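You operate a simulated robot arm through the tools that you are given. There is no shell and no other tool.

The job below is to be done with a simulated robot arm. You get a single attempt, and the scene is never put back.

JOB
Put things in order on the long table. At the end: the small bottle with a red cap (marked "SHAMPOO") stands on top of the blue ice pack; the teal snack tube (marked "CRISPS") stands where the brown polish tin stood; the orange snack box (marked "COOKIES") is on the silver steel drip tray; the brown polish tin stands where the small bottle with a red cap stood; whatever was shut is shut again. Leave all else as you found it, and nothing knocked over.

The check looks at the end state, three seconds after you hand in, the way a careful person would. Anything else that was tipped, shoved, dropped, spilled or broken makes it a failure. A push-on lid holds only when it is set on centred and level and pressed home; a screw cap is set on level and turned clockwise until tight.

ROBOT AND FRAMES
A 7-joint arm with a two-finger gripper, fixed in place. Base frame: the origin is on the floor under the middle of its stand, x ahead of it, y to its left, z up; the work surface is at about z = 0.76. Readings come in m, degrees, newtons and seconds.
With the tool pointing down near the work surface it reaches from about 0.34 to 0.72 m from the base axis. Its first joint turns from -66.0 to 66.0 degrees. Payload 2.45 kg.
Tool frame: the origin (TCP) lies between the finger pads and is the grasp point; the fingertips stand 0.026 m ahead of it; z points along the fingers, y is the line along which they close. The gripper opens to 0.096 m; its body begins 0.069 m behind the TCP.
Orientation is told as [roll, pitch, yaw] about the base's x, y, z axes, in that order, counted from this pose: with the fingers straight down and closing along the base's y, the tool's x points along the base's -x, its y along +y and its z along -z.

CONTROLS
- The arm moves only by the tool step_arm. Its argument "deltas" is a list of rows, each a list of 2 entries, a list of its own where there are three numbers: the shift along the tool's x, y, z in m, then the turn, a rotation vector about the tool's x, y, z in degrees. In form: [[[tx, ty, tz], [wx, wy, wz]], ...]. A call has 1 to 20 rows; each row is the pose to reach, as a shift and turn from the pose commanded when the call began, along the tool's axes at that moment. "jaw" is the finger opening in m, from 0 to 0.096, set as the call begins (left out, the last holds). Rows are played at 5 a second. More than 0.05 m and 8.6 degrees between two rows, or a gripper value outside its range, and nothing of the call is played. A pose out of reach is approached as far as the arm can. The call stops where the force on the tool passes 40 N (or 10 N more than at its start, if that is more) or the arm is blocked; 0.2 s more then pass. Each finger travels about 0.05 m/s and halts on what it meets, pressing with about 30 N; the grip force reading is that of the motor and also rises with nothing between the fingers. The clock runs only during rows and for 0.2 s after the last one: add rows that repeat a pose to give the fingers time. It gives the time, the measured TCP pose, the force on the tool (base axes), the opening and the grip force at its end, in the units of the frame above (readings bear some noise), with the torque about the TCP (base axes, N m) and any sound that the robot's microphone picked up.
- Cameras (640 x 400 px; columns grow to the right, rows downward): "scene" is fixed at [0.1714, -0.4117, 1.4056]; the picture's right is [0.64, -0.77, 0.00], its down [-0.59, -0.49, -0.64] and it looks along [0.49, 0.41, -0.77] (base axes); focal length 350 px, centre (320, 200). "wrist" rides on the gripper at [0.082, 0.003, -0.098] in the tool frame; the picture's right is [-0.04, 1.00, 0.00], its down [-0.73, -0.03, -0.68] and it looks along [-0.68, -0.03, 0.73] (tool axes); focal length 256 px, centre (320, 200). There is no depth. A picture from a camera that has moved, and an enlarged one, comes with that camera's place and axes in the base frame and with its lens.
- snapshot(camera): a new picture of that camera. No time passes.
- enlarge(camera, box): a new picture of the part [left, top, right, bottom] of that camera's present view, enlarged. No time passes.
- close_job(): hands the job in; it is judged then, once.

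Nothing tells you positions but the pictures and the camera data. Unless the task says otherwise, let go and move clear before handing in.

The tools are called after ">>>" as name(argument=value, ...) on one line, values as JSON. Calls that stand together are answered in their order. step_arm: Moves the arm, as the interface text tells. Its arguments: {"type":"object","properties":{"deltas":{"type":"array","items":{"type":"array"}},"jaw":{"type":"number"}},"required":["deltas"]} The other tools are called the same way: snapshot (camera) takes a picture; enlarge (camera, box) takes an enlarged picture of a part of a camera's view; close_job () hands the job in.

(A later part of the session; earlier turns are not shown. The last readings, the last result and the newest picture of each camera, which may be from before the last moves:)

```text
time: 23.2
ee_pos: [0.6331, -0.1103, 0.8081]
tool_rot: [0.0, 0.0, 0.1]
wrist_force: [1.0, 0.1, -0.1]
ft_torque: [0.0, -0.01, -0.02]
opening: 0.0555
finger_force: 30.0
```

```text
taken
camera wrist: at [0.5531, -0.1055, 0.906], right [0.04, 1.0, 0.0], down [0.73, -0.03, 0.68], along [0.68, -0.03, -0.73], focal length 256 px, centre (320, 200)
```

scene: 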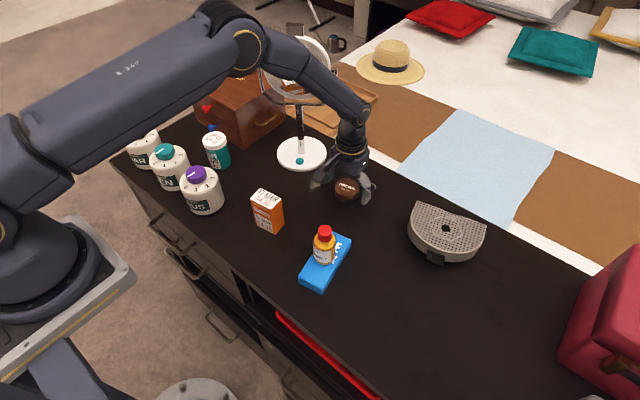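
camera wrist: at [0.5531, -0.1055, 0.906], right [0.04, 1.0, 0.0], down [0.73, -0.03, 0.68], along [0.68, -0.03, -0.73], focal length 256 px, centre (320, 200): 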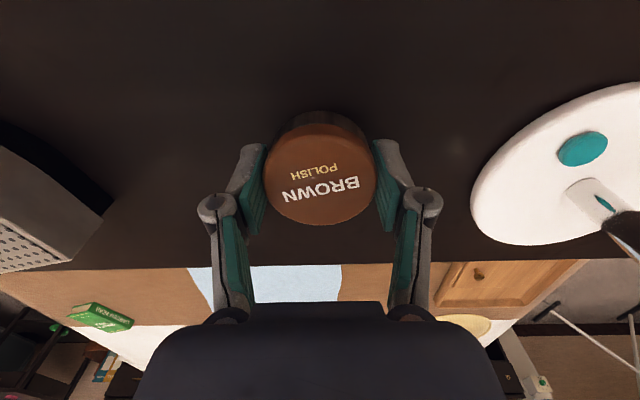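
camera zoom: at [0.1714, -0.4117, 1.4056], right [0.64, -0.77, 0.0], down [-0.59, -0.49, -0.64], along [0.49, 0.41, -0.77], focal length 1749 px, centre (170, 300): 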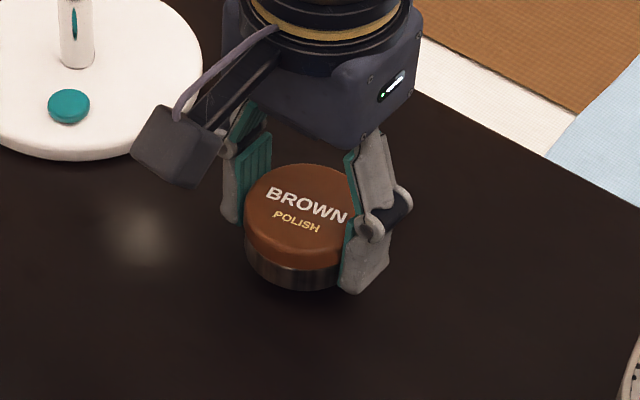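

Lid and body came up together. I lift on and carry the tin to where the bottle stood.

>>> step_arm(deltas=[[[0, 0, -0.03], [0, 0, 0]], [[0, 0, -0.06], [0, 0, 0]], [[0, 0, -0.09], [0, 0, 0]], [[0, 0, -0.12], [0, 0, 0]], [[0, 0, -0.14], [0, 0, 0]], [[0.01, -0.0134, -0.14], [0, 0, 0]], [[0.028, -0.0374, -0.14], [0, 0, 0]], [[0.047, -0.0628, -0.14], [0, 0, 0]], [[0.066, -0.0881, -0.14], [0, 0, 0]], [[0.085, -0.1135, -0.14], [0, 0, 0]], [[0.104, -0.1389, -0.14], [0, 0, 0]], [[0.123, -0.1642, -0.14], [0, 0, 0]], [[0.142, -0.1896, -0.14], [0, 0, 0]], [[0.161, -0.215, -0.14], [0, 0, 0]], [[0.18, -0.2403, -0.14], [0, 0, 0]], [[0.19, -0.2537, -0.14], [0, 0, 0]], [[0.196, -0.2617, -0.14], [0, 0, 0]], [[0.196, -0.2617, -0.14], [0, 0, 0]], [[0.196, -0.2617, -0.14], [0, 0, 0]]])

>>> snapshot(camera="wrist")

>>> snapshot(camera="scene")

```text
time: 27.2
ee_pos: [0.4366, -0.372, 0.9488]
tool_rot: [0.1, 0.0, 0.0]
wrist_force: [-0.6, 1.0, -1.0]
ft_torque: [0.0, 0.03, -0.02]
opening: 0.0557
finger_force: 30.2
```

```text
taken
camera wrist: at [0.3572, -0.3678, 1.0463], right [0.04, 1.0, 0.0], down [0.73, -0.03, 0.68], along [0.68, -0.03, -0.73], focal length 256 px, centre (320, 200)
```

wrist: 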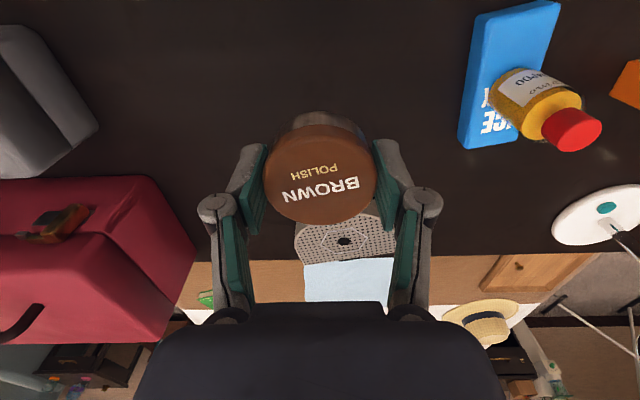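

```text
taken
```

scene: 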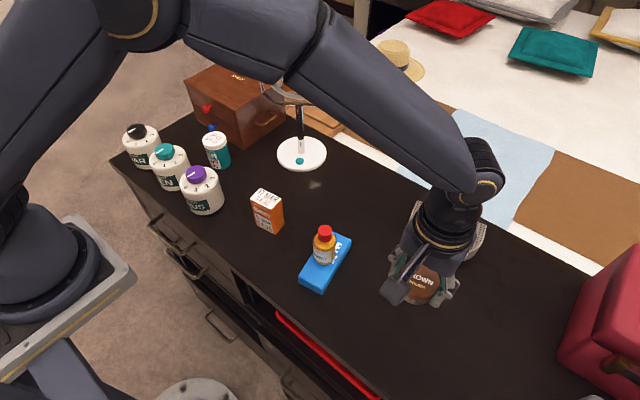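

Over the old bottle spot. I lower to just above the height it was gripped at.

>>> step_arm(deltas=[[[0, 0, 0.03], [0, 0, 0]], [[0, 0, 0.06], [0, 0, 0]], [[0, 0, 0.09], [0, 0, 0]], [[0, 0, 0.12], [0, 0, 0]], [[0, 0, 0.14], [0, 0, 0]], [[0, 0, 0.152], [0, 0, 0]], [[0, 0, 0.157], [0, 0, 0]], [[0, 0, 0.157], [0, 0, 0]]])

>>> enlarge(camera="scene", box=[350, 260, 450, 360])

```text
time: 29.0
ee_pos: [0.4374, -0.3722, 0.7918]
tool_rot: [0.0, 0.0, 0.0]
wrist_force: [-0.1, -0.5, -0.9]
ft_torque: [-0.02, 0.02, 0.03]
opening: 0.0554
finger_force: 29.7
```

```text
4.00 times, centred on (400, 310) of scene
camera zoom: at [0.1714, -0.4117, 1.4056], right [0.64, -0.77, 0.0], down [-0.59, -0.49, -0.64], along [0.49, 0.41, -0.77], focal length 1399 px, centre (0, -240)
```

zoom: 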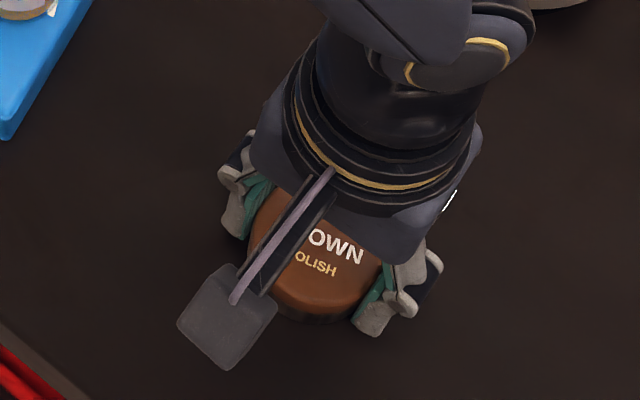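

>>> step_arm(deltas=[[[0, 0, 0.0015], [0, 0, 0]], [[0, 0, 0.0015], [0, 0, 0]]])

```text
time: 29.6
ee_pos: [0.4377, -0.3718, 0.7886]
tool_rot: [0.0, 0.0, 0.1]
wrist_force: [0.5, -0.6, -1.3]
ft_torque: [0.03, 0.01, 0.01]
opening: 0.0558
finger_force: 29.5
```

>>> step_arm(deltas=[[[0, 0, 0.001], [0, 0, 0]], [[0, 0, 0.001], [0, 0, 0]]])

```text
time: 30.2
ee_pos: [0.4382, -0.3703, 0.7886]
tool_rot: [0.0, 0.0, -0.1]
wrist_force: [0.1, 0.5, -1.1]
ft_torque: [-0.04, 0.0, 0.02]
opening: 0.0557
finger_force: 30.3
```

>>> step_arm(deltas=[[[0, 0, 0.0005], [0, 0, 0]], [[0, 0, 0.0005], [0, 0, 0]]])

```text
time: 30.8
ee_pos: [0.4377, -0.3699, 0.7891]
tool_rot: [0.0, 0.1, -0.1]
wrist_force: [-2.3, 1.8, 7.0]
ft_torque: [0.19, 0.02, 0.02]
opening: 0.0561
finger_force: 30.1
```

Light contact with the table (7 N), so I release the tin.

>>> step_arm(deltas=[[[0, 0, 0], [0, 0, 0]], [[0, 0, 0], [0, 0, 0]], [[0, 0, 0], [0, 0, 0]], [[0, 0, 0], [0, 0, 0]]], jaw=0.09)

>>> snapshot(camera="wrist")

```text
time: 31.8
ee_pos: [0.438, -0.371, 0.7889]
tool_rot: [0.0, -0.1, 0.0]
wrist_force: [0.4, 0.1, -0.2]
ft_torque: [-0.01, 0.0, 0.01]
opening: 0.0901
finger_force: 0.0
```

```text
taken
camera wrist: at [0.3576, -0.3675, 0.8861], right [0.04, 1.0, 0.0], down [0.73, -0.03, 0.68], along [0.68, -0.03, -0.73], focal length 256 px, centre (320, 200)
```

wrist: 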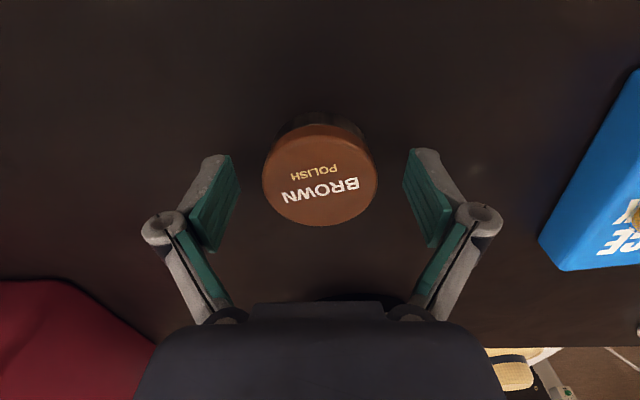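

Tin placed. I raise and take a look at it.

>>> step_arm(deltas=[[[0, 0, -0.02], [0, 0, 0]], [[0, 0, -0.06], [0, 0, 0]], [[0, 0, -0.1], [0, 0, 0]], [[0, 0, -0.14], [0, 0, 0]], [[0, 0, -0.18], [0, 0, 0]], [[0, 0, -0.21], [0, 0, 0]], [[0, 0, -0.21], [0, 0, 0]]], jaw=0.096)

>>> enlarge(camera="scene", box=[340, 260, 460, 360])

>>> snapshot(camera="wrist")

```text
time: 33.4
ee_pos: [0.4376, -0.3707, 0.9983]
tool_rot: [0.0, 0.0, 0.1]
wrist_force: [0.7, -0.1, 0.5]
ft_torque: [-0.03, 0.0, 0.02]
opening: 0.0961
finger_force: 0.0
```

```text
4.00 times, centred on (400, 310) of scene
camera zoom: at [0.1714, -0.4117, 1.4056], right [0.64, -0.77, 0.0], down [-0.59, -0.49, -0.64], along [0.49, 0.41, -0.77], focal length 1399 px, centre (0, -240)
```

zoom: 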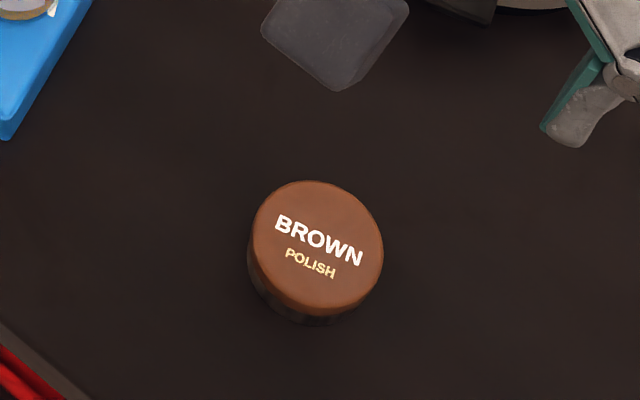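

```text
taken
camera wrist: at [0.3578, -0.3668, 1.0967], right [0.04, 1.0, 0.0], down [0.73, -0.03, 0.68], along [0.68, -0.03, -0.73], focal length 256 px, centre (320, 200)
```

wrist: 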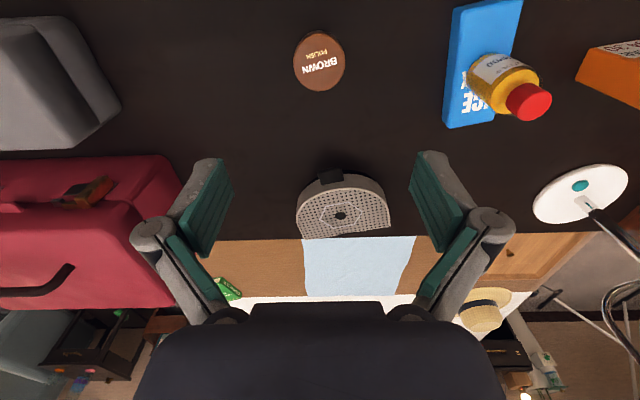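

The tin stands level with its lid on. From here I also get a clear view of the tray.

>>> enlarge(camera="wrist", box=[280, 150, 410, 250])

>>> enlarge(camera="wrist", box=[430, 0, 640, 140])

```text
4.00 times, centred on (345, 200) of wrist
camera zoom: at [0.3578, -0.3668, 1.0967], right [0.04, 1.0, 0.0], down [0.73, -0.03, 0.68], along [0.68, -0.03, -0.73], focal length 1024 px, centre (220, 200)
```

zoom: 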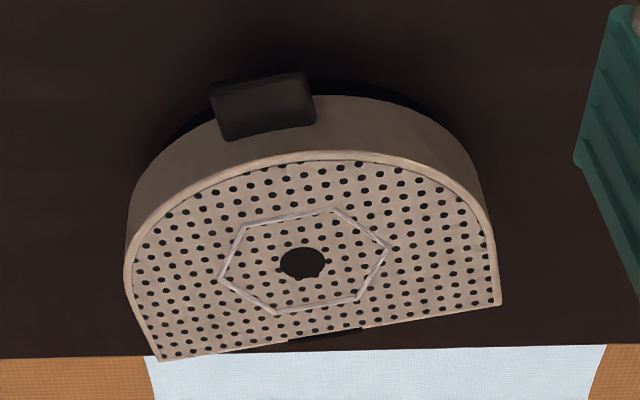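

```text
2.86 times, centred on (535, 70) of wrist
camera zoom: at [0.3578, -0.3668, 1.0967], right [0.04, 1.0, 0.0], down [0.73, -0.03, 0.68], along [0.68, -0.03, -0.73], focal length 731 px, centre (-294, 571)
```

zoom: 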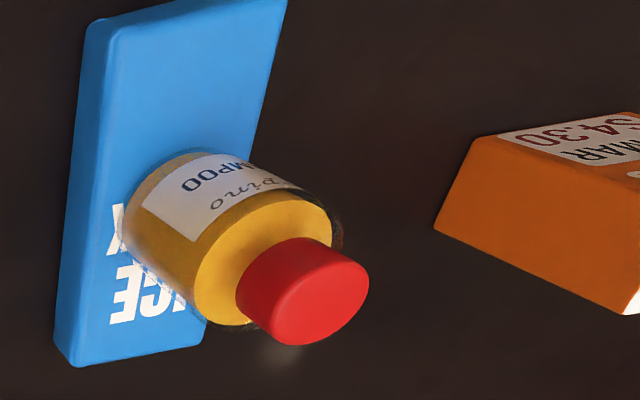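

The tray top works out at z ≈ 0.818, with its centre near (0.651, -0.346), right at the edge of reach. With the gripper empty I'll test whether the arm reaches above it with the tool straight down.

>>> step_arm(deltas=[[[-0.035, 0.0056, 0.005], [0, 0, 0]], [[-0.07, 0.0112, 0.01], [0, 0, 0]], [[-0.105, 0.0168, 0.015], [0, 0, 0]], [[-0.14, 0.0224, 0.02], [0, 0, 0]], [[-0.17, 0.0272, 0.03], [0, 0, 0]], [[-0.19, 0.0304, 0.04], [0, 0, 0]], [[-0.2044, 0.0327, 0.048], [0, 0, 0]], [[-0.2044, 0.0327, 0.048], [0, 0, 0]]], jaw=0.096)

>>> snapshot(camera="wrist")

>>> snapshot(camera="scene")

```text
time: 35.2
ee_pos: [0.634, -0.3325, 0.9493]
tool_rot: [0.0, 0.2, -0.1]
wrist_force: [0.0, 0.1, 0.5]
ft_torque: [0.01, -0.02, 0.02]
opening: 0.0962
finger_force: 0.1
out of reach, approached as far as the arm can: row 7, 8
```

```text
taken
camera wrist: at [0.5537, -0.3295, 1.0474], right [0.04, 1.0, 0.0], down [0.73, -0.03, 0.68], along [0.68, -0.03, -0.73], focal length 256 px, centre (320, 200)
```

wrist: 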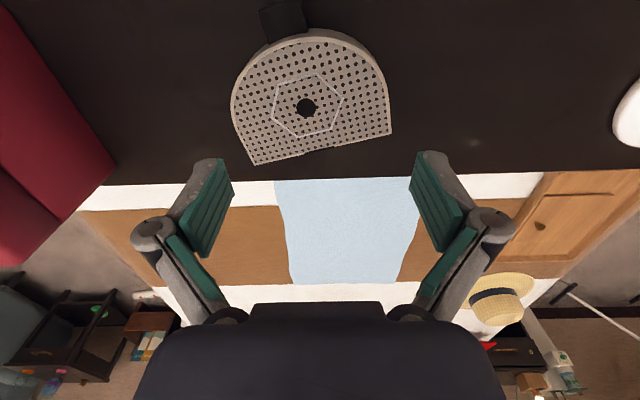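

```text
taken
```

scene: 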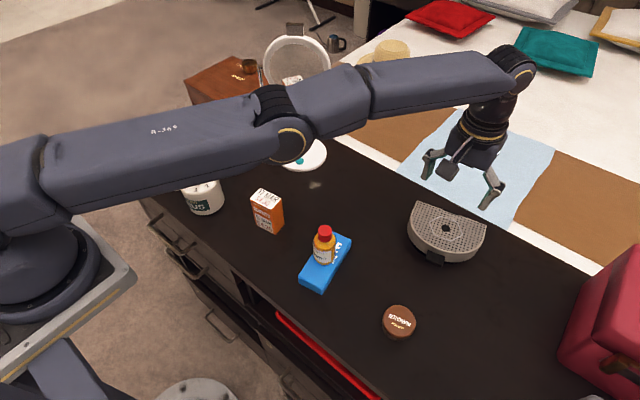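

Straight down the arm stops at 0.716 m radius, so for the box I'll tilt the tool about 12° outward at both pick and place. The tube comes first: I move back and over toward it at a safe height.

>>> step_arm(deltas=[[[0.03, 0.022, -0.015], [0, 0, 0]], [[0.06, 0.045, -0.03], [0, 0, 0]], [[0.09, 0.068, -0.045], [0, 0, 0]], [[0.12, 0.09, -0.06], [0, 0, 0]], [[0.15, 0.112, -0.075], [0, 0, 0]], [[0.178, 0.135, -0.09], [0, 0, 0]], [[0.178, 0.175, -0.09], [0, 0, 0]], [[0.178, 0.215, -0.09], [0, 0, 0]], [[0.178, 0.255, -0.09], [0, 0, 0]], [[0.178, 0.295, -0.09], [0, 0, 0]], [[0.178, 0.335, -0.09], [0, 0, 0]], [[0.178, 0.375, -0.09], [0, 0, 0]], [[0.178, 0.415, -0.09], [0, 0, 0]], [[0.17, 0.445, -0.08], [0, 0, 0]], [[0.16, 0.475, -0.07], [0, 0, 0]], [[0.15, 0.505, -0.06], [0, 0, 0]], [[0.138, 0.53, -0.05], [0, 0, 0]], [[0.138, 0.55, -0.05], [0, 0, 0]], [[0.138, 0.55, -0.05], [0, 0, 0]], [[0.138, 0.55, -0.05], [0, 0, 0]]], jaw=0.096)

>>> snapshot(camera="wrist")

>>> snapshot(camera="scene")

```text
time: 39.4
ee_pos: [0.4966, 0.2169, 0.9987]
tool_rot: [0.0, 0.1, -0.1]
wrist_force: [-0.3, 0.6, -0.1]
ft_torque: [0.0, -0.02, 0.0]
opening: 0.0962
finger_force: 0.1
```

```text
taken
camera wrist: at [0.4158, 0.2208, 1.0969], right [0.04, 1.0, 0.0], down [0.73, -0.03, 0.68], along [0.68, -0.03, -0.73], focal length 256 px, centre (320, 200)
```

wrist: 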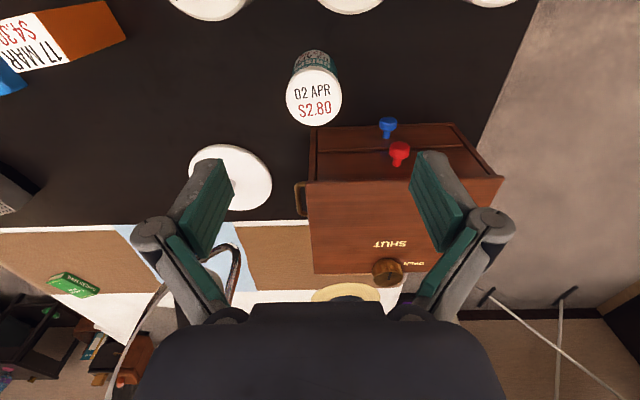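

```text
taken
```

scene: 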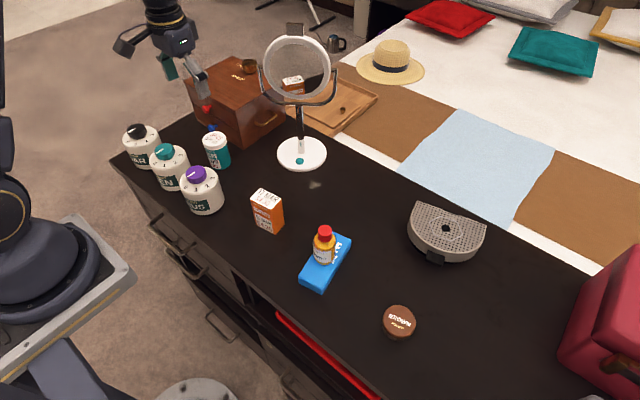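

>>> enlarge(camera="wrist", box=[260, 20, 420, 180])

>>> enlarge(camera="scene", box=[110, 50, 310, 220])

```text
2.50 times, centred on (340, 100) of wrist
camera zoom: at [0.4158, 0.2208, 1.0969], right [0.04, 1.0, 0.0], down [0.73, -0.03, 0.68], along [0.68, -0.03, -0.73], focal length 640 px, centre (270, 450)
```

zoom: 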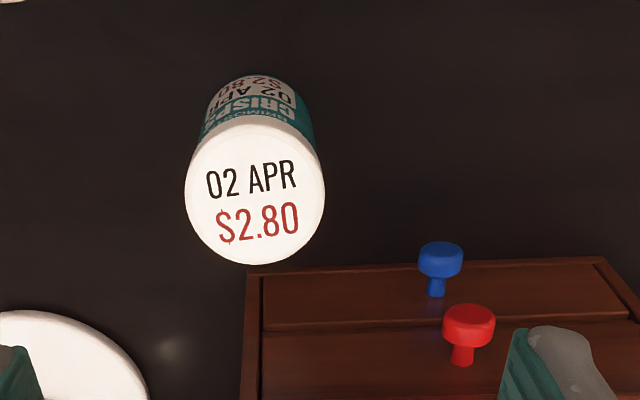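

```text
2.35 times, centred on (210, 135) of scene
camera zoom: at [0.1714, -0.4117, 1.4056], right [0.64, -0.77, 0.0], down [-0.59, -0.49, -0.64], along [0.49, 0.41, -0.77], focal length 823 px, centre (579, 353)
```

zoom: 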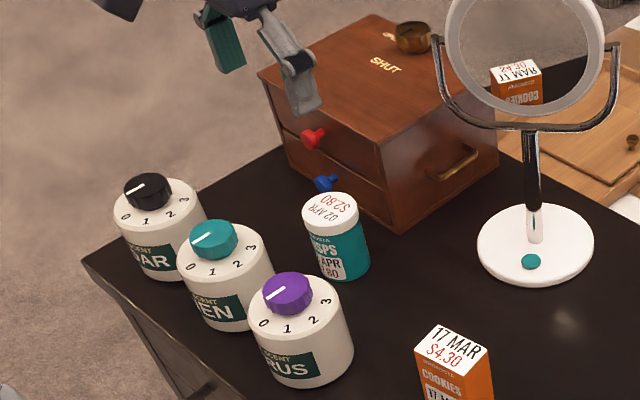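

>>> enlarge(camera="scene", box=[195, 120, 245, 180])

>>> enlarge(camera="wrist", box=[280, 30, 350, 130])

```text
6.67 times, centred on (220, 150) of scene
camera zoom: at [0.1714, -0.4117, 1.4056], right [0.64, -0.77, 0.0], down [-0.59, -0.49, -0.64], along [0.49, 0.41, -0.77], focal length 2332 px, centre (987, 533)
```

zoom: 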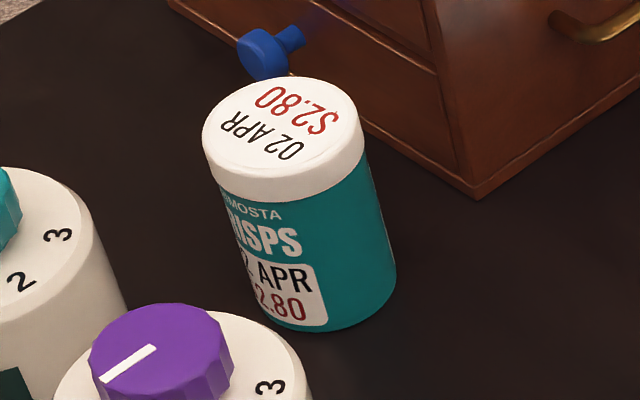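

```text
4.00 times, centred on (315, 80) of wrist
camera zoom: at [0.4158, 0.2208, 1.0969], right [0.04, 1.0, 0.0], down [0.73, -0.03, 0.68], along [0.68, -0.03, -0.73], focal length 1024 px, centre (340, 680)
```

zoom: 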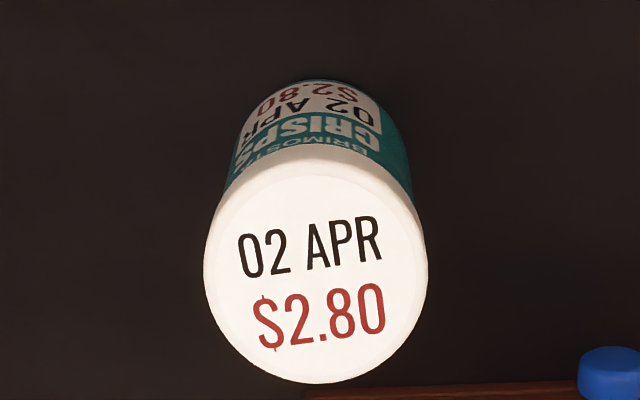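

The tube has a white push-on lid (about 17 mm of its 82 mm height), so I'll grip the teal body below it. I align over its axis at (0.513, 0.211) first.

>>> step_arm(deltas=[[[-0.008, -0.003, 0.02], [0, 0, 0]], [[-0.0165, -0.006, 0.05], [0, 0, 0]], [[-0.0165, -0.006, 0.08], [0, 0, 0]], [[-0.0165, -0.006, 0.08], [0, 0, 0]], [[-0.0165, -0.006, 0.08], [0, 0, 0]]], jaw=0.09)

>>> snapshot(camera="wrist")

>>> snapshot(camera="scene")

```text
time: 40.6
ee_pos: [0.5127, 0.2116, 0.9186]
tool_rot: [0.0, 0.0, 0.1]
wrist_force: [-0.1, 0.0, 0.1]
ft_torque: [0.04, -0.02, 0.0]
opening: 0.0901
finger_force: 0.0
```

```text
taken
camera wrist: at [0.4318, 0.2153, 1.0169], right [0.04, 1.0, 0.0], down [0.73, -0.03, 0.68], along [0.68, -0.03, -0.73], focal length 256 px, centre (320, 200)
```

wrist: 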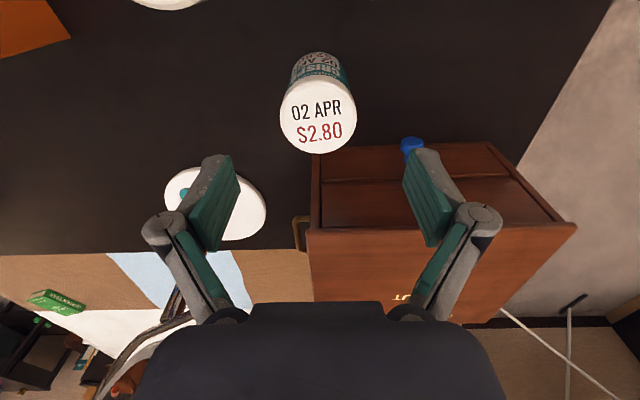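

```text
taken
```

scene: 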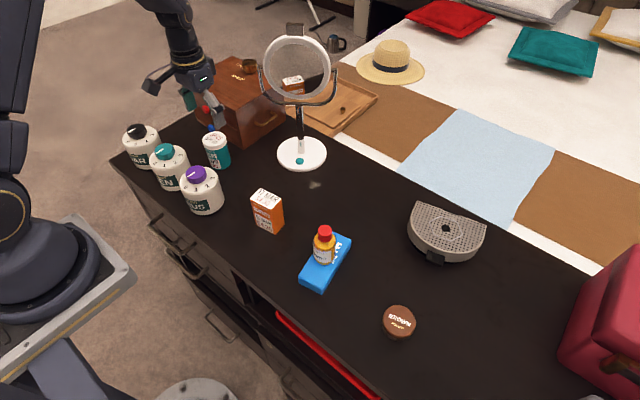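

>>> step_arm(deltas=[[[0, -0.001, 0.02], [0, 0, 0]], [[0, -0.001, 0.04], [0, 0, 0]], [[0, -0.001, 0.06], [0, 0, 0]], [[0, -0.001, 0.075], [0, 0, 0]], [[0, -0.001, 0.075], [0, 0, 0]]], jaw=0.09)

>>> snapshot(camera="wrist")

>>> enlarge(camera="scene", box=[110, 50, 310, 220])

```text
time: 41.8
ee_pos: [0.5137, 0.2101, 0.8451]
tool_rot: [0.0, 0.0, 0.0]
wrist_force: [0.2, 0.7, 0.2]
ft_torque: [-0.01, -0.03, 0.03]
opening: 0.0902
finger_force: 0.0
```

```text
taken
camera wrist: at [0.4328, 0.2139, 0.9425], right [0.04, 1.0, 0.0], down [0.73, -0.03, 0.68], along [0.68, -0.03, -0.73], focal length 256 px, centre (320, 200)
```

wrist: 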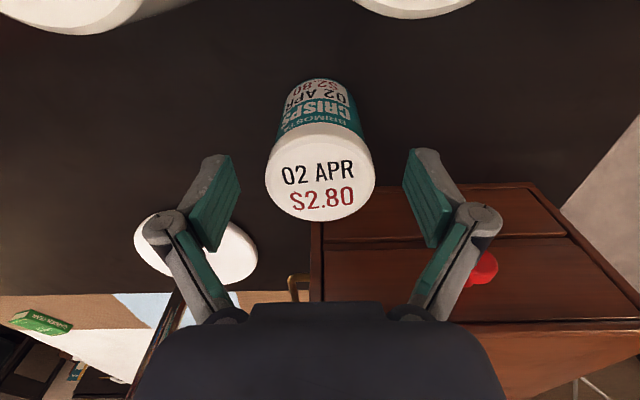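

```text
2.35 times, centred on (210, 135) of scene
camera zoom: at [0.1714, -0.4117, 1.4056], right [0.64, -0.77, 0.0], down [-0.59, -0.49, -0.64], along [0.49, 0.41, -0.77], focal length 823 px, centre (579, 353)
```

zoom: 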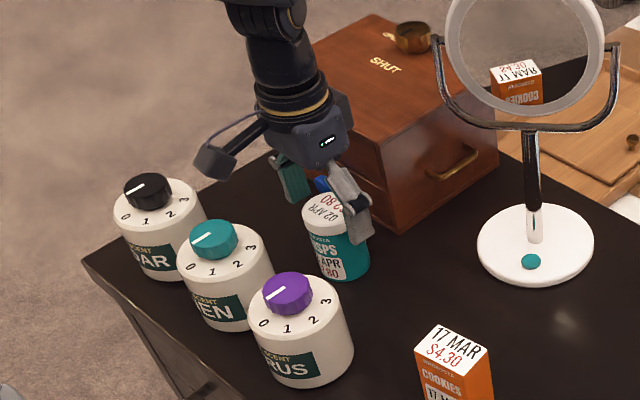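

Clearances to the cabinet and timers look fine. I continue down to grip the body.

>>> step_arm(deltas=[[[0, 0, 0.015], [0, 0, 0]], [[0, 0, 0.03], [0, 0, 0]], [[0, 0, 0.042], [0, 0, 0]], [[0, 0, 0.048], [0, 0, 0]], [[0, 0, 0.048], [0, 0, 0]]], jaw=0.09)

>>> snapshot(camera="wrist")

>>> enlarge(camera="scene", box=[110, 50, 310, 220])

```text
time: 43.0
ee_pos: [0.5136, 0.2108, 0.7961]
tool_rot: [0.0, 0.0, -0.1]
wrist_force: [0.4, -0.9, -0.8]
ft_torque: [-0.02, 0.0, 0.0]
opening: 0.0901
finger_force: 0.1
```

```text
taken
camera wrist: at [0.4326, 0.2136, 0.8945], right [0.04, 1.0, 0.0], down [0.73, -0.03, 0.68], along [0.68, -0.03, -0.73], focal length 256 px, centre (320, 200)
```

wrist: 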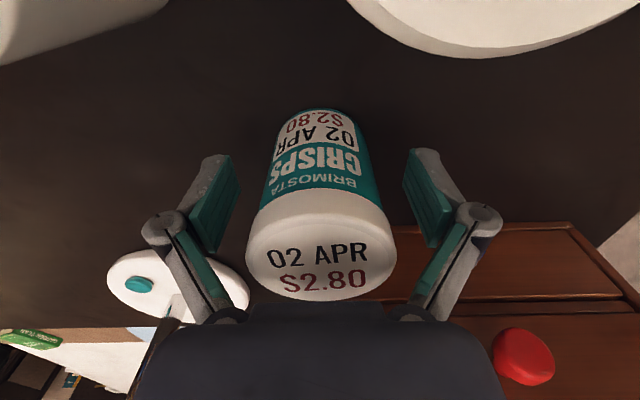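

```text
2.35 times, centred on (210, 135) of scene
camera zoom: at [0.1714, -0.4117, 1.4056], right [0.64, -0.77, 0.0], down [-0.59, -0.49, -0.64], along [0.49, 0.41, -0.77], focal length 823 px, centre (579, 353)
```

zoom: 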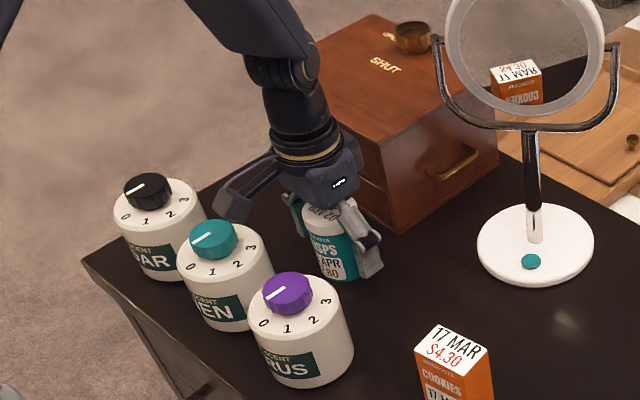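

The fingers straddle the teal body, with nothing touched. I close gently and check.

>>> step_arm(deltas=[[[0, 0, 0], [0, 0, 0]], [[0, 0, 0], [0, 0, 0]], [[0, 0, 0], [0, 0, 0]], [[0, 0, 0], [0, 0, 0]], [[0, 0, 0], [0, 0, 0]]], jaw=0.045)

>>> snapshot(camera="wrist")

>>> enlarge(camera="scene", box=[180, 100, 260, 190])

```text
time: 44.2
ee_pos: [0.5128, 0.2086, 0.7955]
tool_rot: [0.0, 0.1, 0.0]
wrist_force: [-0.7, 0.5, 2.0]
ft_torque: [-0.06, 0.0, -0.02]
opening: 0.055
finger_force: 29.8
```

```text
taken
camera wrist: at [0.4325, 0.2136, 0.8947], right [0.04, 1.0, 0.0], down [0.73, -0.03, 0.68], along [0.68, -0.03, -0.73], focal length 256 px, centre (320, 200)
```

wrist: 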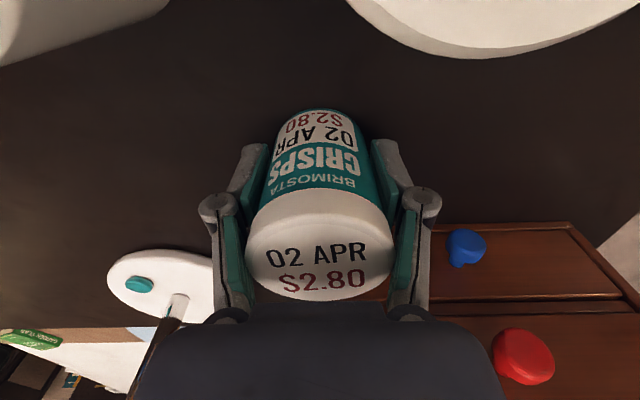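

```text
4.44 times, centred on (220, 145) of scene
camera zoom: at [0.1713, -0.4117, 1.4056], right [0.64, -0.77, 0.0], down [-0.59, -0.49, -0.64], along [0.49, 0.41, -0.77], focal length 1555 px, centre (764, 444)
```

zoom: 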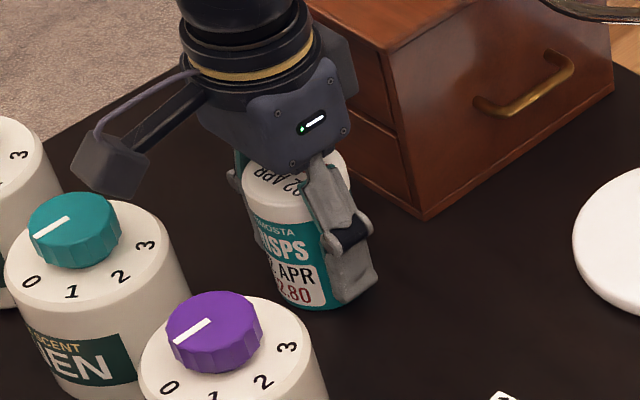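

Gripped at 0.055 m. I lift 2 cm and check that lid and body stay together.

>>> step_arm(deltas=[[[0, 0, -0.003], [0, 0, 0]], [[0, 0, -0.008], [0, 0, 0]], [[0, 0, -0.014], [0, 0, 0]], [[0, 0, -0.02], [0, 0, 0]], [[0, 0, -0.02], [0, 0, 0]]])

>>> snapshot(camera="wrist")

>>> enlarge(camera="scene", box=[180, 100, 260, 190])

```text
time: 45.4
ee_pos: [0.5135, 0.2091, 0.8158]
tool_rot: [0.0, 0.0, 0.0]
wrist_force: [-0.1, 0.6, -1.5]
ft_torque: [0.0, 0.02, -0.03]
opening: 0.0552
finger_force: 30.1
```

```text
taken
camera wrist: at [0.4324, 0.2136, 0.9147], right [0.04, 1.0, 0.0], down [0.73, -0.03, 0.68], along [0.68, -0.03, -0.73], focal length 256 px, centre (320, 200)
```

wrist: 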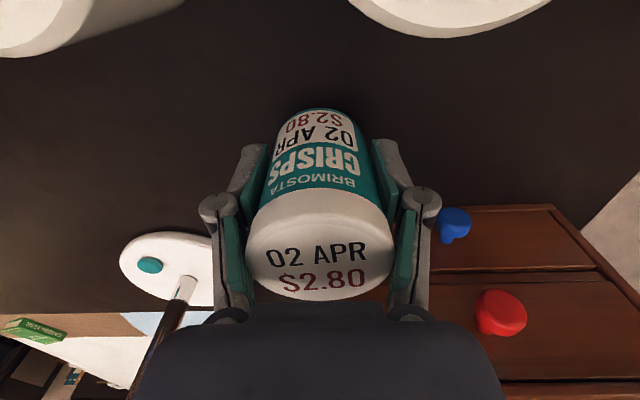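

```text
4.44 times, centred on (220, 145) of scene
camera zoom: at [0.1714, -0.4117, 1.4056], right [0.64, -0.77, 0.0], down [-0.59, -0.49, -0.64], along [0.49, 0.41, -0.77], focal length 1555 px, centre (764, 444)
```

zoom: 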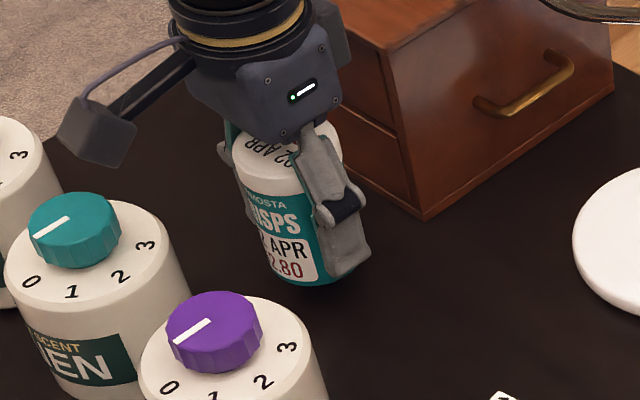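

The tube is lifted whole. I raise it and carry it around the front of the mirror, over the near part of the table.

>>> step_arm(deltas=[[[0, 0, -0.03], [0, 0, 0]], [[0, 0, -0.065], [0, 0, 0]], [[0, 0, -0.1], [0, 0, 0]], [[0, 0, -0.135], [0, 0, 0]], [[0, 0, -0.17], [0, 0, 0]], [[0.01, -0.005, -0.19], [0, 0, 0]], [[0.035, -0.02, -0.2], [0, 0, 0]], [[0.06, -0.04, -0.2], [0, 0, 0]], [[0.063, -0.075, -0.2], [0, 0, 0]], [[0.063, -0.11, -0.2], [0, 0, 0]], [[0.063, -0.145, -0.2], [0, 0, 0]], [[0.063, -0.18, -0.2], [0, 0, 0]], [[0.063, -0.215, -0.2], [0, 0, 0]], [[0.063, -0.25, -0.2], [0, 0, 0]], [[0.063, -0.285, -0.2], [0, 0, 0]], [[0.063, -0.32, -0.2], [0, 0, 0]], [[0.063, -0.345, -0.2], [0, 0, 0]], [[0.063, -0.36, -0.2], [0, 0, 0]], [[0.063, -0.36, -0.2], [0, 0, 0]]])

>>> snapshot(camera="wrist")

>>> snapshot(camera="scene")

```text
time: 49.4
ee_pos: [0.4511, -0.1507, 1.017]
tool_rot: [0.1, 0.0, 0.0]
wrist_force: [-0.4, -0.9, -0.8]
ft_torque: [0.0, 0.03, -0.03]
opening: 0.0547
finger_force: 30.2
```

```text
taken
camera wrist: at [0.3701, -0.1473, 1.115], right [0.04, 1.0, 0.0], down [0.73, -0.03, 0.68], along [0.68, -0.03, -0.73], focal length 256 px, centre (320, 200)
```

wrist: 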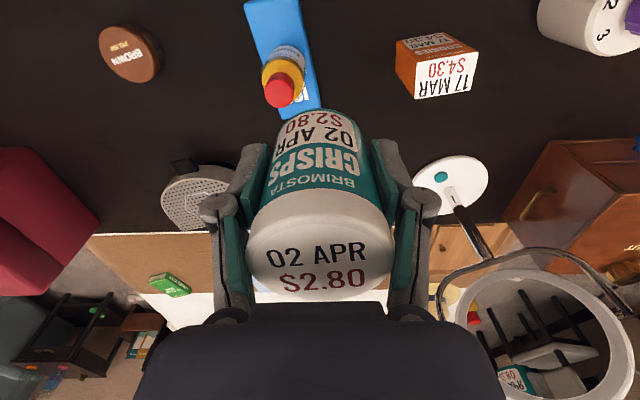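

```text
taken
```

scene: 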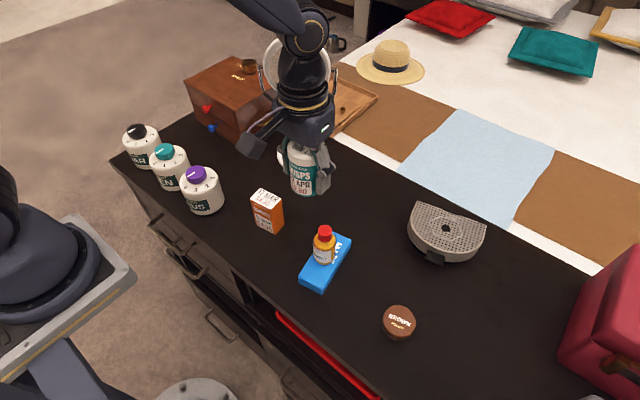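

>>> step_arm(deltas=[[[-0.02, 0, 0], [0, 0, 0]], [[-0.05, 0, 0], [0, 0, 0]], [[-0.08, 0, 0.01], [0, 0, 0]], [[-0.11, 0.005, 0.03], [0, 0, 0]], [[-0.14, 0.015, 0.05], [0, 0, 0]], [[-0.165, 0.028, 0.07], [0, 0, 0]], [[-0.1838, 0.0405, 0.09], [0, 0, 0]], [[-0.1838, 0.0405, 0.09], [0, 0, 0]], [[-0.1838, 0.0405, 0.09], [0, 0, 0]]])

>>> snapshot(camera="wrist")

>>> snapshot(camera="scene")

```text
time: 51.4
ee_pos: [0.6345, -0.1102, 0.9278]
tool_rot: [0.0, 0.0, -0.1]
wrist_force: [0.1, 0.1, -0.7]
ft_torque: [0.02, 0.01, -0.01]
opening: 0.0547
finger_force: 30.7
```

```text
taken
camera wrist: at [0.5534, -0.1058, 1.0255], right [0.04, 1.0, 0.0], down [0.73, -0.03, 0.68], along [0.68, -0.03, -0.73], focal length 256 px, centre (320, 200)
```

wrist: 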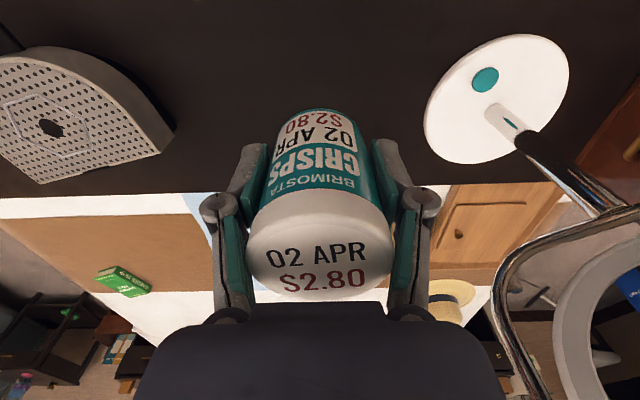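

```text
taken
```

scene: 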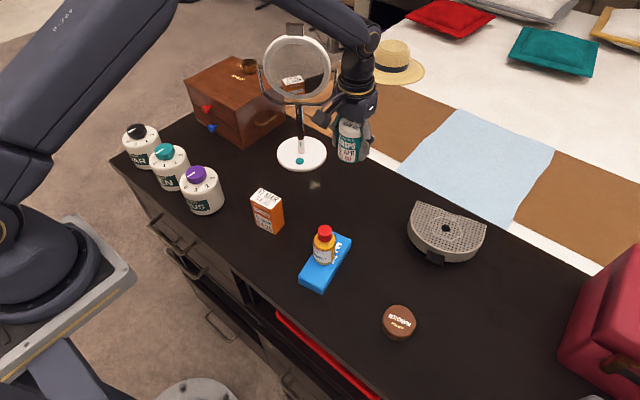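

Above the old tin spot and clear of the mirror. I lower to just above the table.

>>> step_arm(deltas=[[[0, 0, 0.025], [0, 0, 0]], [[0, 0, 0.05], [0, 0, 0]], [[0, 0, 0.075], [0, 0, 0]], [[0, 0, 0.1], [0, 0, 0]], [[0, 0, 0.115], [0, 0, 0]], [[0, 0, 0.124], [0, 0, 0]], [[0, 0, 0.127], [0, 0, 0]], [[0, 0, 0.127], [0, 0, 0]]])

>>> enlarge(camera="scene", box=[260, 100, 420, 220])

```text
time: 53.2
ee_pos: [0.6324, -0.1101, 0.7993]
tool_rot: [-0.1, 0.0, 0.0]
wrist_force: [0.3, 0.1, -0.5]
ft_torque: [-0.01, -0.01, 0.0]
opening: 0.0546
finger_force: 30.6
```

```text
3.33 times, centred on (340, 160) of scene
camera zoom: at [0.1714, -0.4117, 1.4056], right [0.64, -0.77, 0.0], down [-0.59, -0.49, -0.64], along [0.49, 0.41, -0.77], focal length 1166 px, centre (253, 333)
```

zoom: 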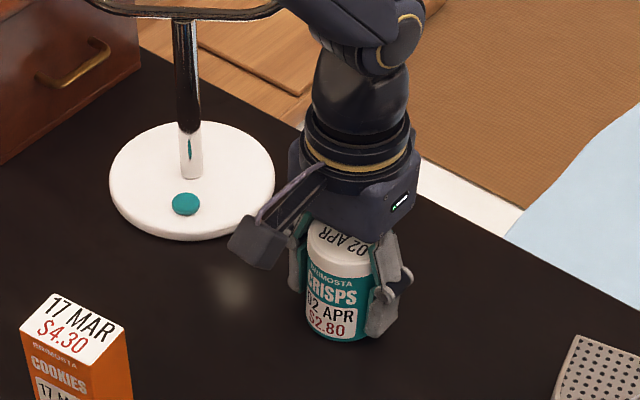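

>>> step_arm(deltas=[[[0, 0, 0.0015], [0, 0, 0]], [[0, 0, 0.0015], [0, 0, 0]]])

>>> step_arm(deltas=[[[0, 0, 0.001], [0, 0, 0]], [[0, 0, 0.001], [0, 0, 0]]])

```text
time: 53.8
ee_pos: [0.6331, -0.1101, 0.798]
tool_rot: [0.0, 0.0, 0.0]
wrist_force: [-0.1, -1.3, -0.5]
ft_torque: [0.01, -0.01, 0.01]
opening: 0.0548
finger_force: 30.6
```

```text
time: 54.4
ee_pos: [0.6342, -0.1095, 0.7976]
tool_rot: [0.0, 0.0, 0.0]
wrist_force: [-0.8, 0.5, -0.3]
ft_torque: [-0.05, 0.02, 0.01]
opening: 0.0547
finger_force: 30.3
```

No contact yet. I go down half a millimetre more.

>>> step_arm(deltas=[[[0, 0, 0.0006], [0, 0, 0]], [[0, 0, 0.0006], [0, 0, 0]]])

```text
time: 55.0
ee_pos: [0.634, -0.1097, 0.7966]
tool_rot: [0.0, 0.0, 0.1]
wrist_force: [-4.3, 1.1, 12.0]
ft_torque: [-0.04, 0.21, -0.04]
opening: 0.0545
finger_force: 30.4
```

Light contact with the table (12 N), so I release the tube.

>>> step_arm(deltas=[[[0, 0, -0.0003], [0, 0, 0]], [[0, 0, -0.0003], [0, 0, 0]], [[0, 0, -0.0003], [0, 0, 0]], [[0, 0, -0.0003], [0, 0, 0]], [[0, 0, -0.0003], [0, 0, 0]]], jaw=0.09)

>>> snapshot(camera="wrist")

>>> enlarge(camera="scene", box=[260, 100, 420, 220])

```text
time: 56.2
ee_pos: [0.633, -0.1094, 0.797]
tool_rot: [0.1, 0.0, 0.1]
wrist_force: [0.1, 0.5, -0.1]
ft_torque: [-0.01, -0.03, 0.02]
opening: 0.0902
finger_force: 0.1
```

```text
taken
camera wrist: at [0.5535, -0.1059, 0.8949], right [0.04, 1.0, 0.0], down [0.73, -0.03, 0.68], along [0.68, -0.03, -0.73], focal length 256 px, centre (320, 200)
```

wrist: 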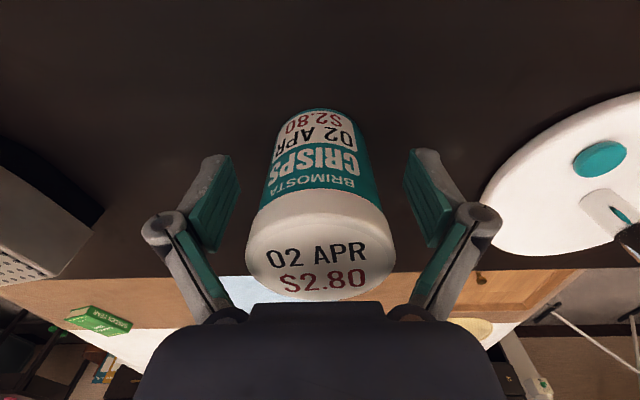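

```text
3.33 times, centred on (340, 160) of scene
camera zoom: at [0.1714, -0.4117, 1.4056], right [0.64, -0.77, 0.0], down [-0.59, -0.49, -0.64], along [0.49, 0.41, -0.77], focal length 1166 px, centre (253, 333)
```

zoom: 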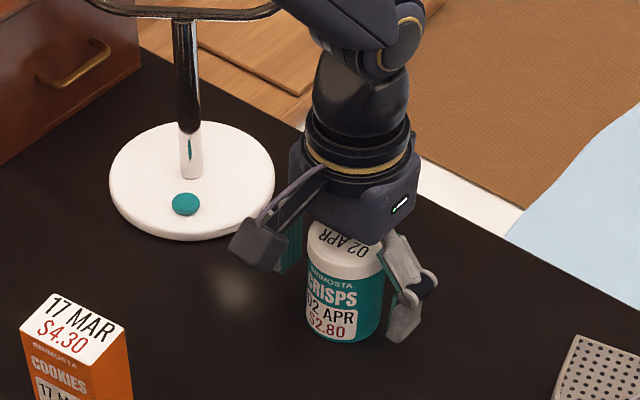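

The tube stands. I go straight up, then back toward the cookie box.

>>> step_arm(deltas=[[[0, 0, -0.02], [0, 0, 0]], [[0, 0, -0.05], [0, 0, 0]], [[0, 0, -0.09], [0, 0, 0]], [[0, 0, -0.13], [0, 0, 0]], [[0, 0, -0.17], [0, 0, 0]], [[0, 0, -0.2], [0, 0, 0]], [[0.03, 0, -0.21], [0, 0, 0]], [[0.065, 0, -0.21], [0, 0, 0]], [[0.1, 0, -0.21], [0, 0, 0]], [[0.135, 0.02, -0.21], [0, 0, 0]], [[0.165, 0.05, -0.21], [0, 0, 0]], [[0.19, 0.075, -0.21], [0, 0, 0]], [[0.2, 0.083, -0.21], [0, 0, 0]], [[0.2, 0.083, -0.21], [0, 0, 0]], [[0.2, 0.083, -0.21], [0, 0, 0]]], jaw=0.096)

>>> snapshot(camera="wrist")

>>> snapshot(camera="scene")

>>> enlarge(camera="wrist", box=[270, 20, 400, 120])

```text
time: 59.4
ee_pos: [0.4331, -0.0286, 1.0075]
tool_rot: [0.0, 0.1, 0.0]
wrist_force: [-0.2, -0.4, -0.7]
ft_torque: [-0.02, -0.01, 0.01]
opening: 0.0959
finger_force: 0.0
```

```text
taken
camera wrist: at [0.3529, -0.0235, 1.1051], right [0.04, 1.0, 0.0], down [0.73, -0.03, 0.68], along [0.68, -0.03, -0.73], focal length 256 px, centre (320, 200)
```

wrist: 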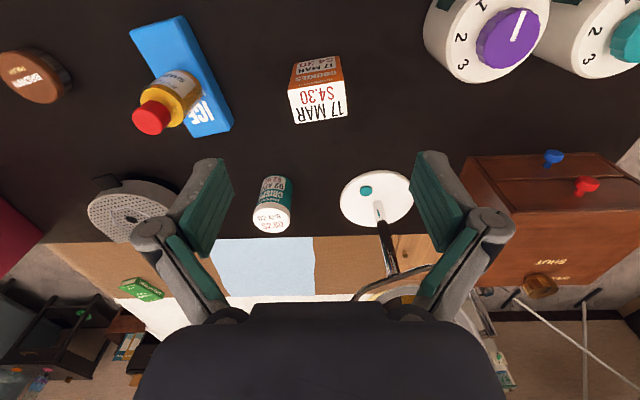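

```text
taken
```

scene: 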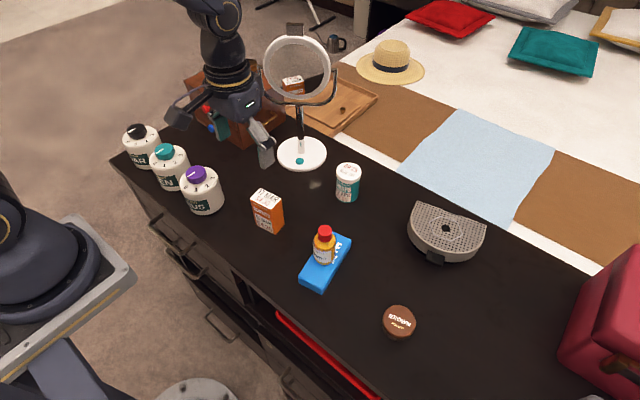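

```text
4.00 times, centred on (335, 70) of wrist
camera zoom: at [0.3529, -0.0235, 1.1051], right [0.04, 1.0, 0.0], down [0.73, -0.03, 0.68], along [0.68, -0.03, -0.73], focal length 1024 px, centre (260, 720)
```

zoom: 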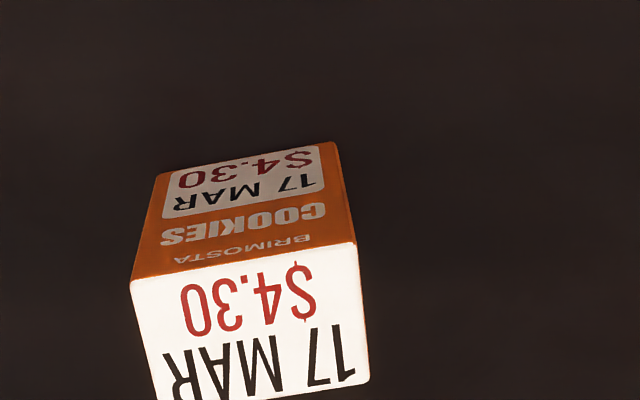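

I see the box at (0.458, -0.029), turned about 7° and 0.055 wide by 0.035 deep by 0.089 tall. I first turn the tool 7.3° to match the box.

>>> step_arm(deltas=[[[0, 0, 0], [0, 0, -3.6]], [[0, 0, 0], [0, 0, -7.3]], [[0, 0, 0], [0, 0, -7.3]]], jaw=0.09)

```text
time: 60.2
ee_pos: [0.4337, -0.0274, 1.0063]
tool_rot: [0.0, -0.1, 7.4]
wrist_force: [0.4, 0.0, 0.4]
ft_torque: [0.01, -0.02, -0.02]
opening: 0.09
finger_force: 0.0
```

The yaw matches. Now I tilt the fingers 12° outward while moving above the box.

>>> step_arm(deltas=[[[-0.008, -0.001, 0.01], [0, -4, 0]], [[-0.016, -0.0022, 0.025], [0, -8, 0]], [[-0.0245, -0.0045, 0.04], [0, -12, 0]], [[-0.0245, -0.0045, 0.06], [0, -12, 0]], [[-0.0245, -0.0045, 0.076], [0, -12, 0]], [[-0.0245, -0.0045, 0.076], [0, -12, 0]], [[-0.0245, -0.0045, 0.076], [0, -12, 0]]], jaw=0.09)

>>> snapshot(camera="wrist")

>>> enlarge(camera="scene", box=[150, 80, 390, 270])

```text
time: 61.8
ee_pos: [0.4571, -0.0291, 0.931]
tool_rot: [0.0, -11.9, 7.2]
wrist_force: [0.1, 0.7, 0.8]
ft_torque: [-0.03, -0.02, 0.0]
opening: 0.0899
finger_force: 0.0
```

```text
taken
camera wrist: at [0.3596, -0.0373, 1.0097], right [-0.09, 1.0, 0.01], down [0.58, 0.04, 0.82], along [0.81, 0.08, -0.58], focal length 256 px, centre (320, 200)
```

wrist: 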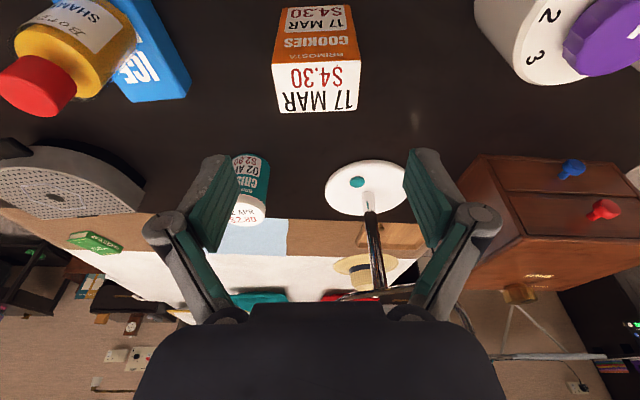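

```text
2.11 times, centred on (270, 175) of scene
camera zoom: at [0.1714, -0.4117, 1.4056], right [0.64, -0.77, 0.0], down [-0.59, -0.49, -0.64], along [0.49, 0.41, -0.77], focal length 736 px, centre (425, 253)
```

zoom: 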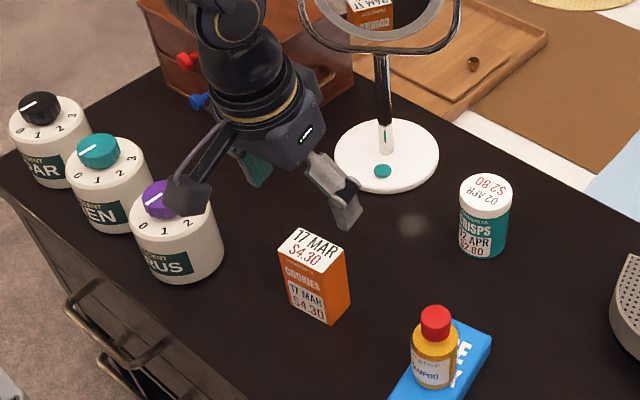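

The box centre comes out at (0.4577, -0.0294), within 1 mm of the TCP. I descend vertically with the tilt held.

>>> step_arm(deltas=[[[0.005, 0, 0.0236], [0, 0, 0]], [[0.01, 0, 0.0471], [0, 0, 0]], [[0.015, 0, 0.0706], [0, 0, 0]], [[0.02, 0, 0.0941], [0, 0, 0]], [[0.0241, 0, 0.1135], [0, 0, 0]], [[0.0241, 0, 0.1135], [0, 0, 0]]], jaw=0.09)

>>> snapshot(camera="wrist")

>>> enlarge(camera="scene", box=[150, 80, 390, 270])

```text
time: 63.2
ee_pos: [0.4595, -0.0275, 0.8147]
tool_rot: [0.0, -12.1, 7.4]
wrist_force: [-0.1, -0.6, 0.2]
ft_torque: [0.0, 0.02, -0.01]
opening: 0.0902
finger_force: 0.1
```

```text
taken
camera wrist: at [0.3601, -0.0371, 0.8931], right [-0.09, 1.0, 0.01], down [0.58, 0.04, 0.82], along [0.81, 0.08, -0.58], focal length 256 px, centre (320, 200)
```

wrist: 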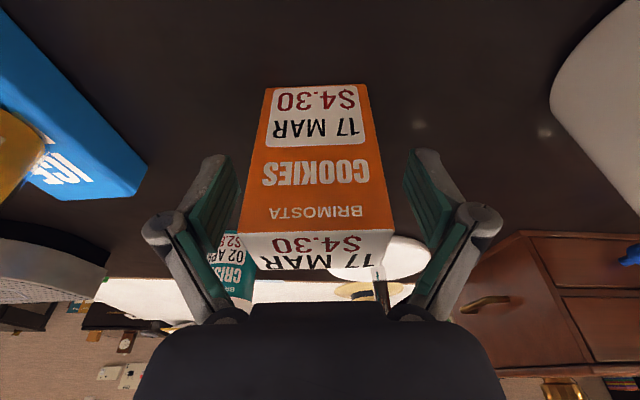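

```text
2.11 times, centred on (270, 175) of scene
camera zoom: at [0.1714, -0.4117, 1.4056], right [0.64, -0.77, 0.0], down [-0.59, -0.49, -0.64], along [0.49, 0.41, -0.77], focal length 736 px, centre (425, 253)
```

zoom: 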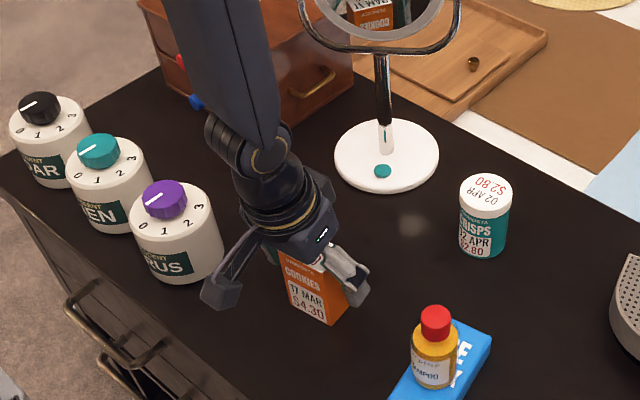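

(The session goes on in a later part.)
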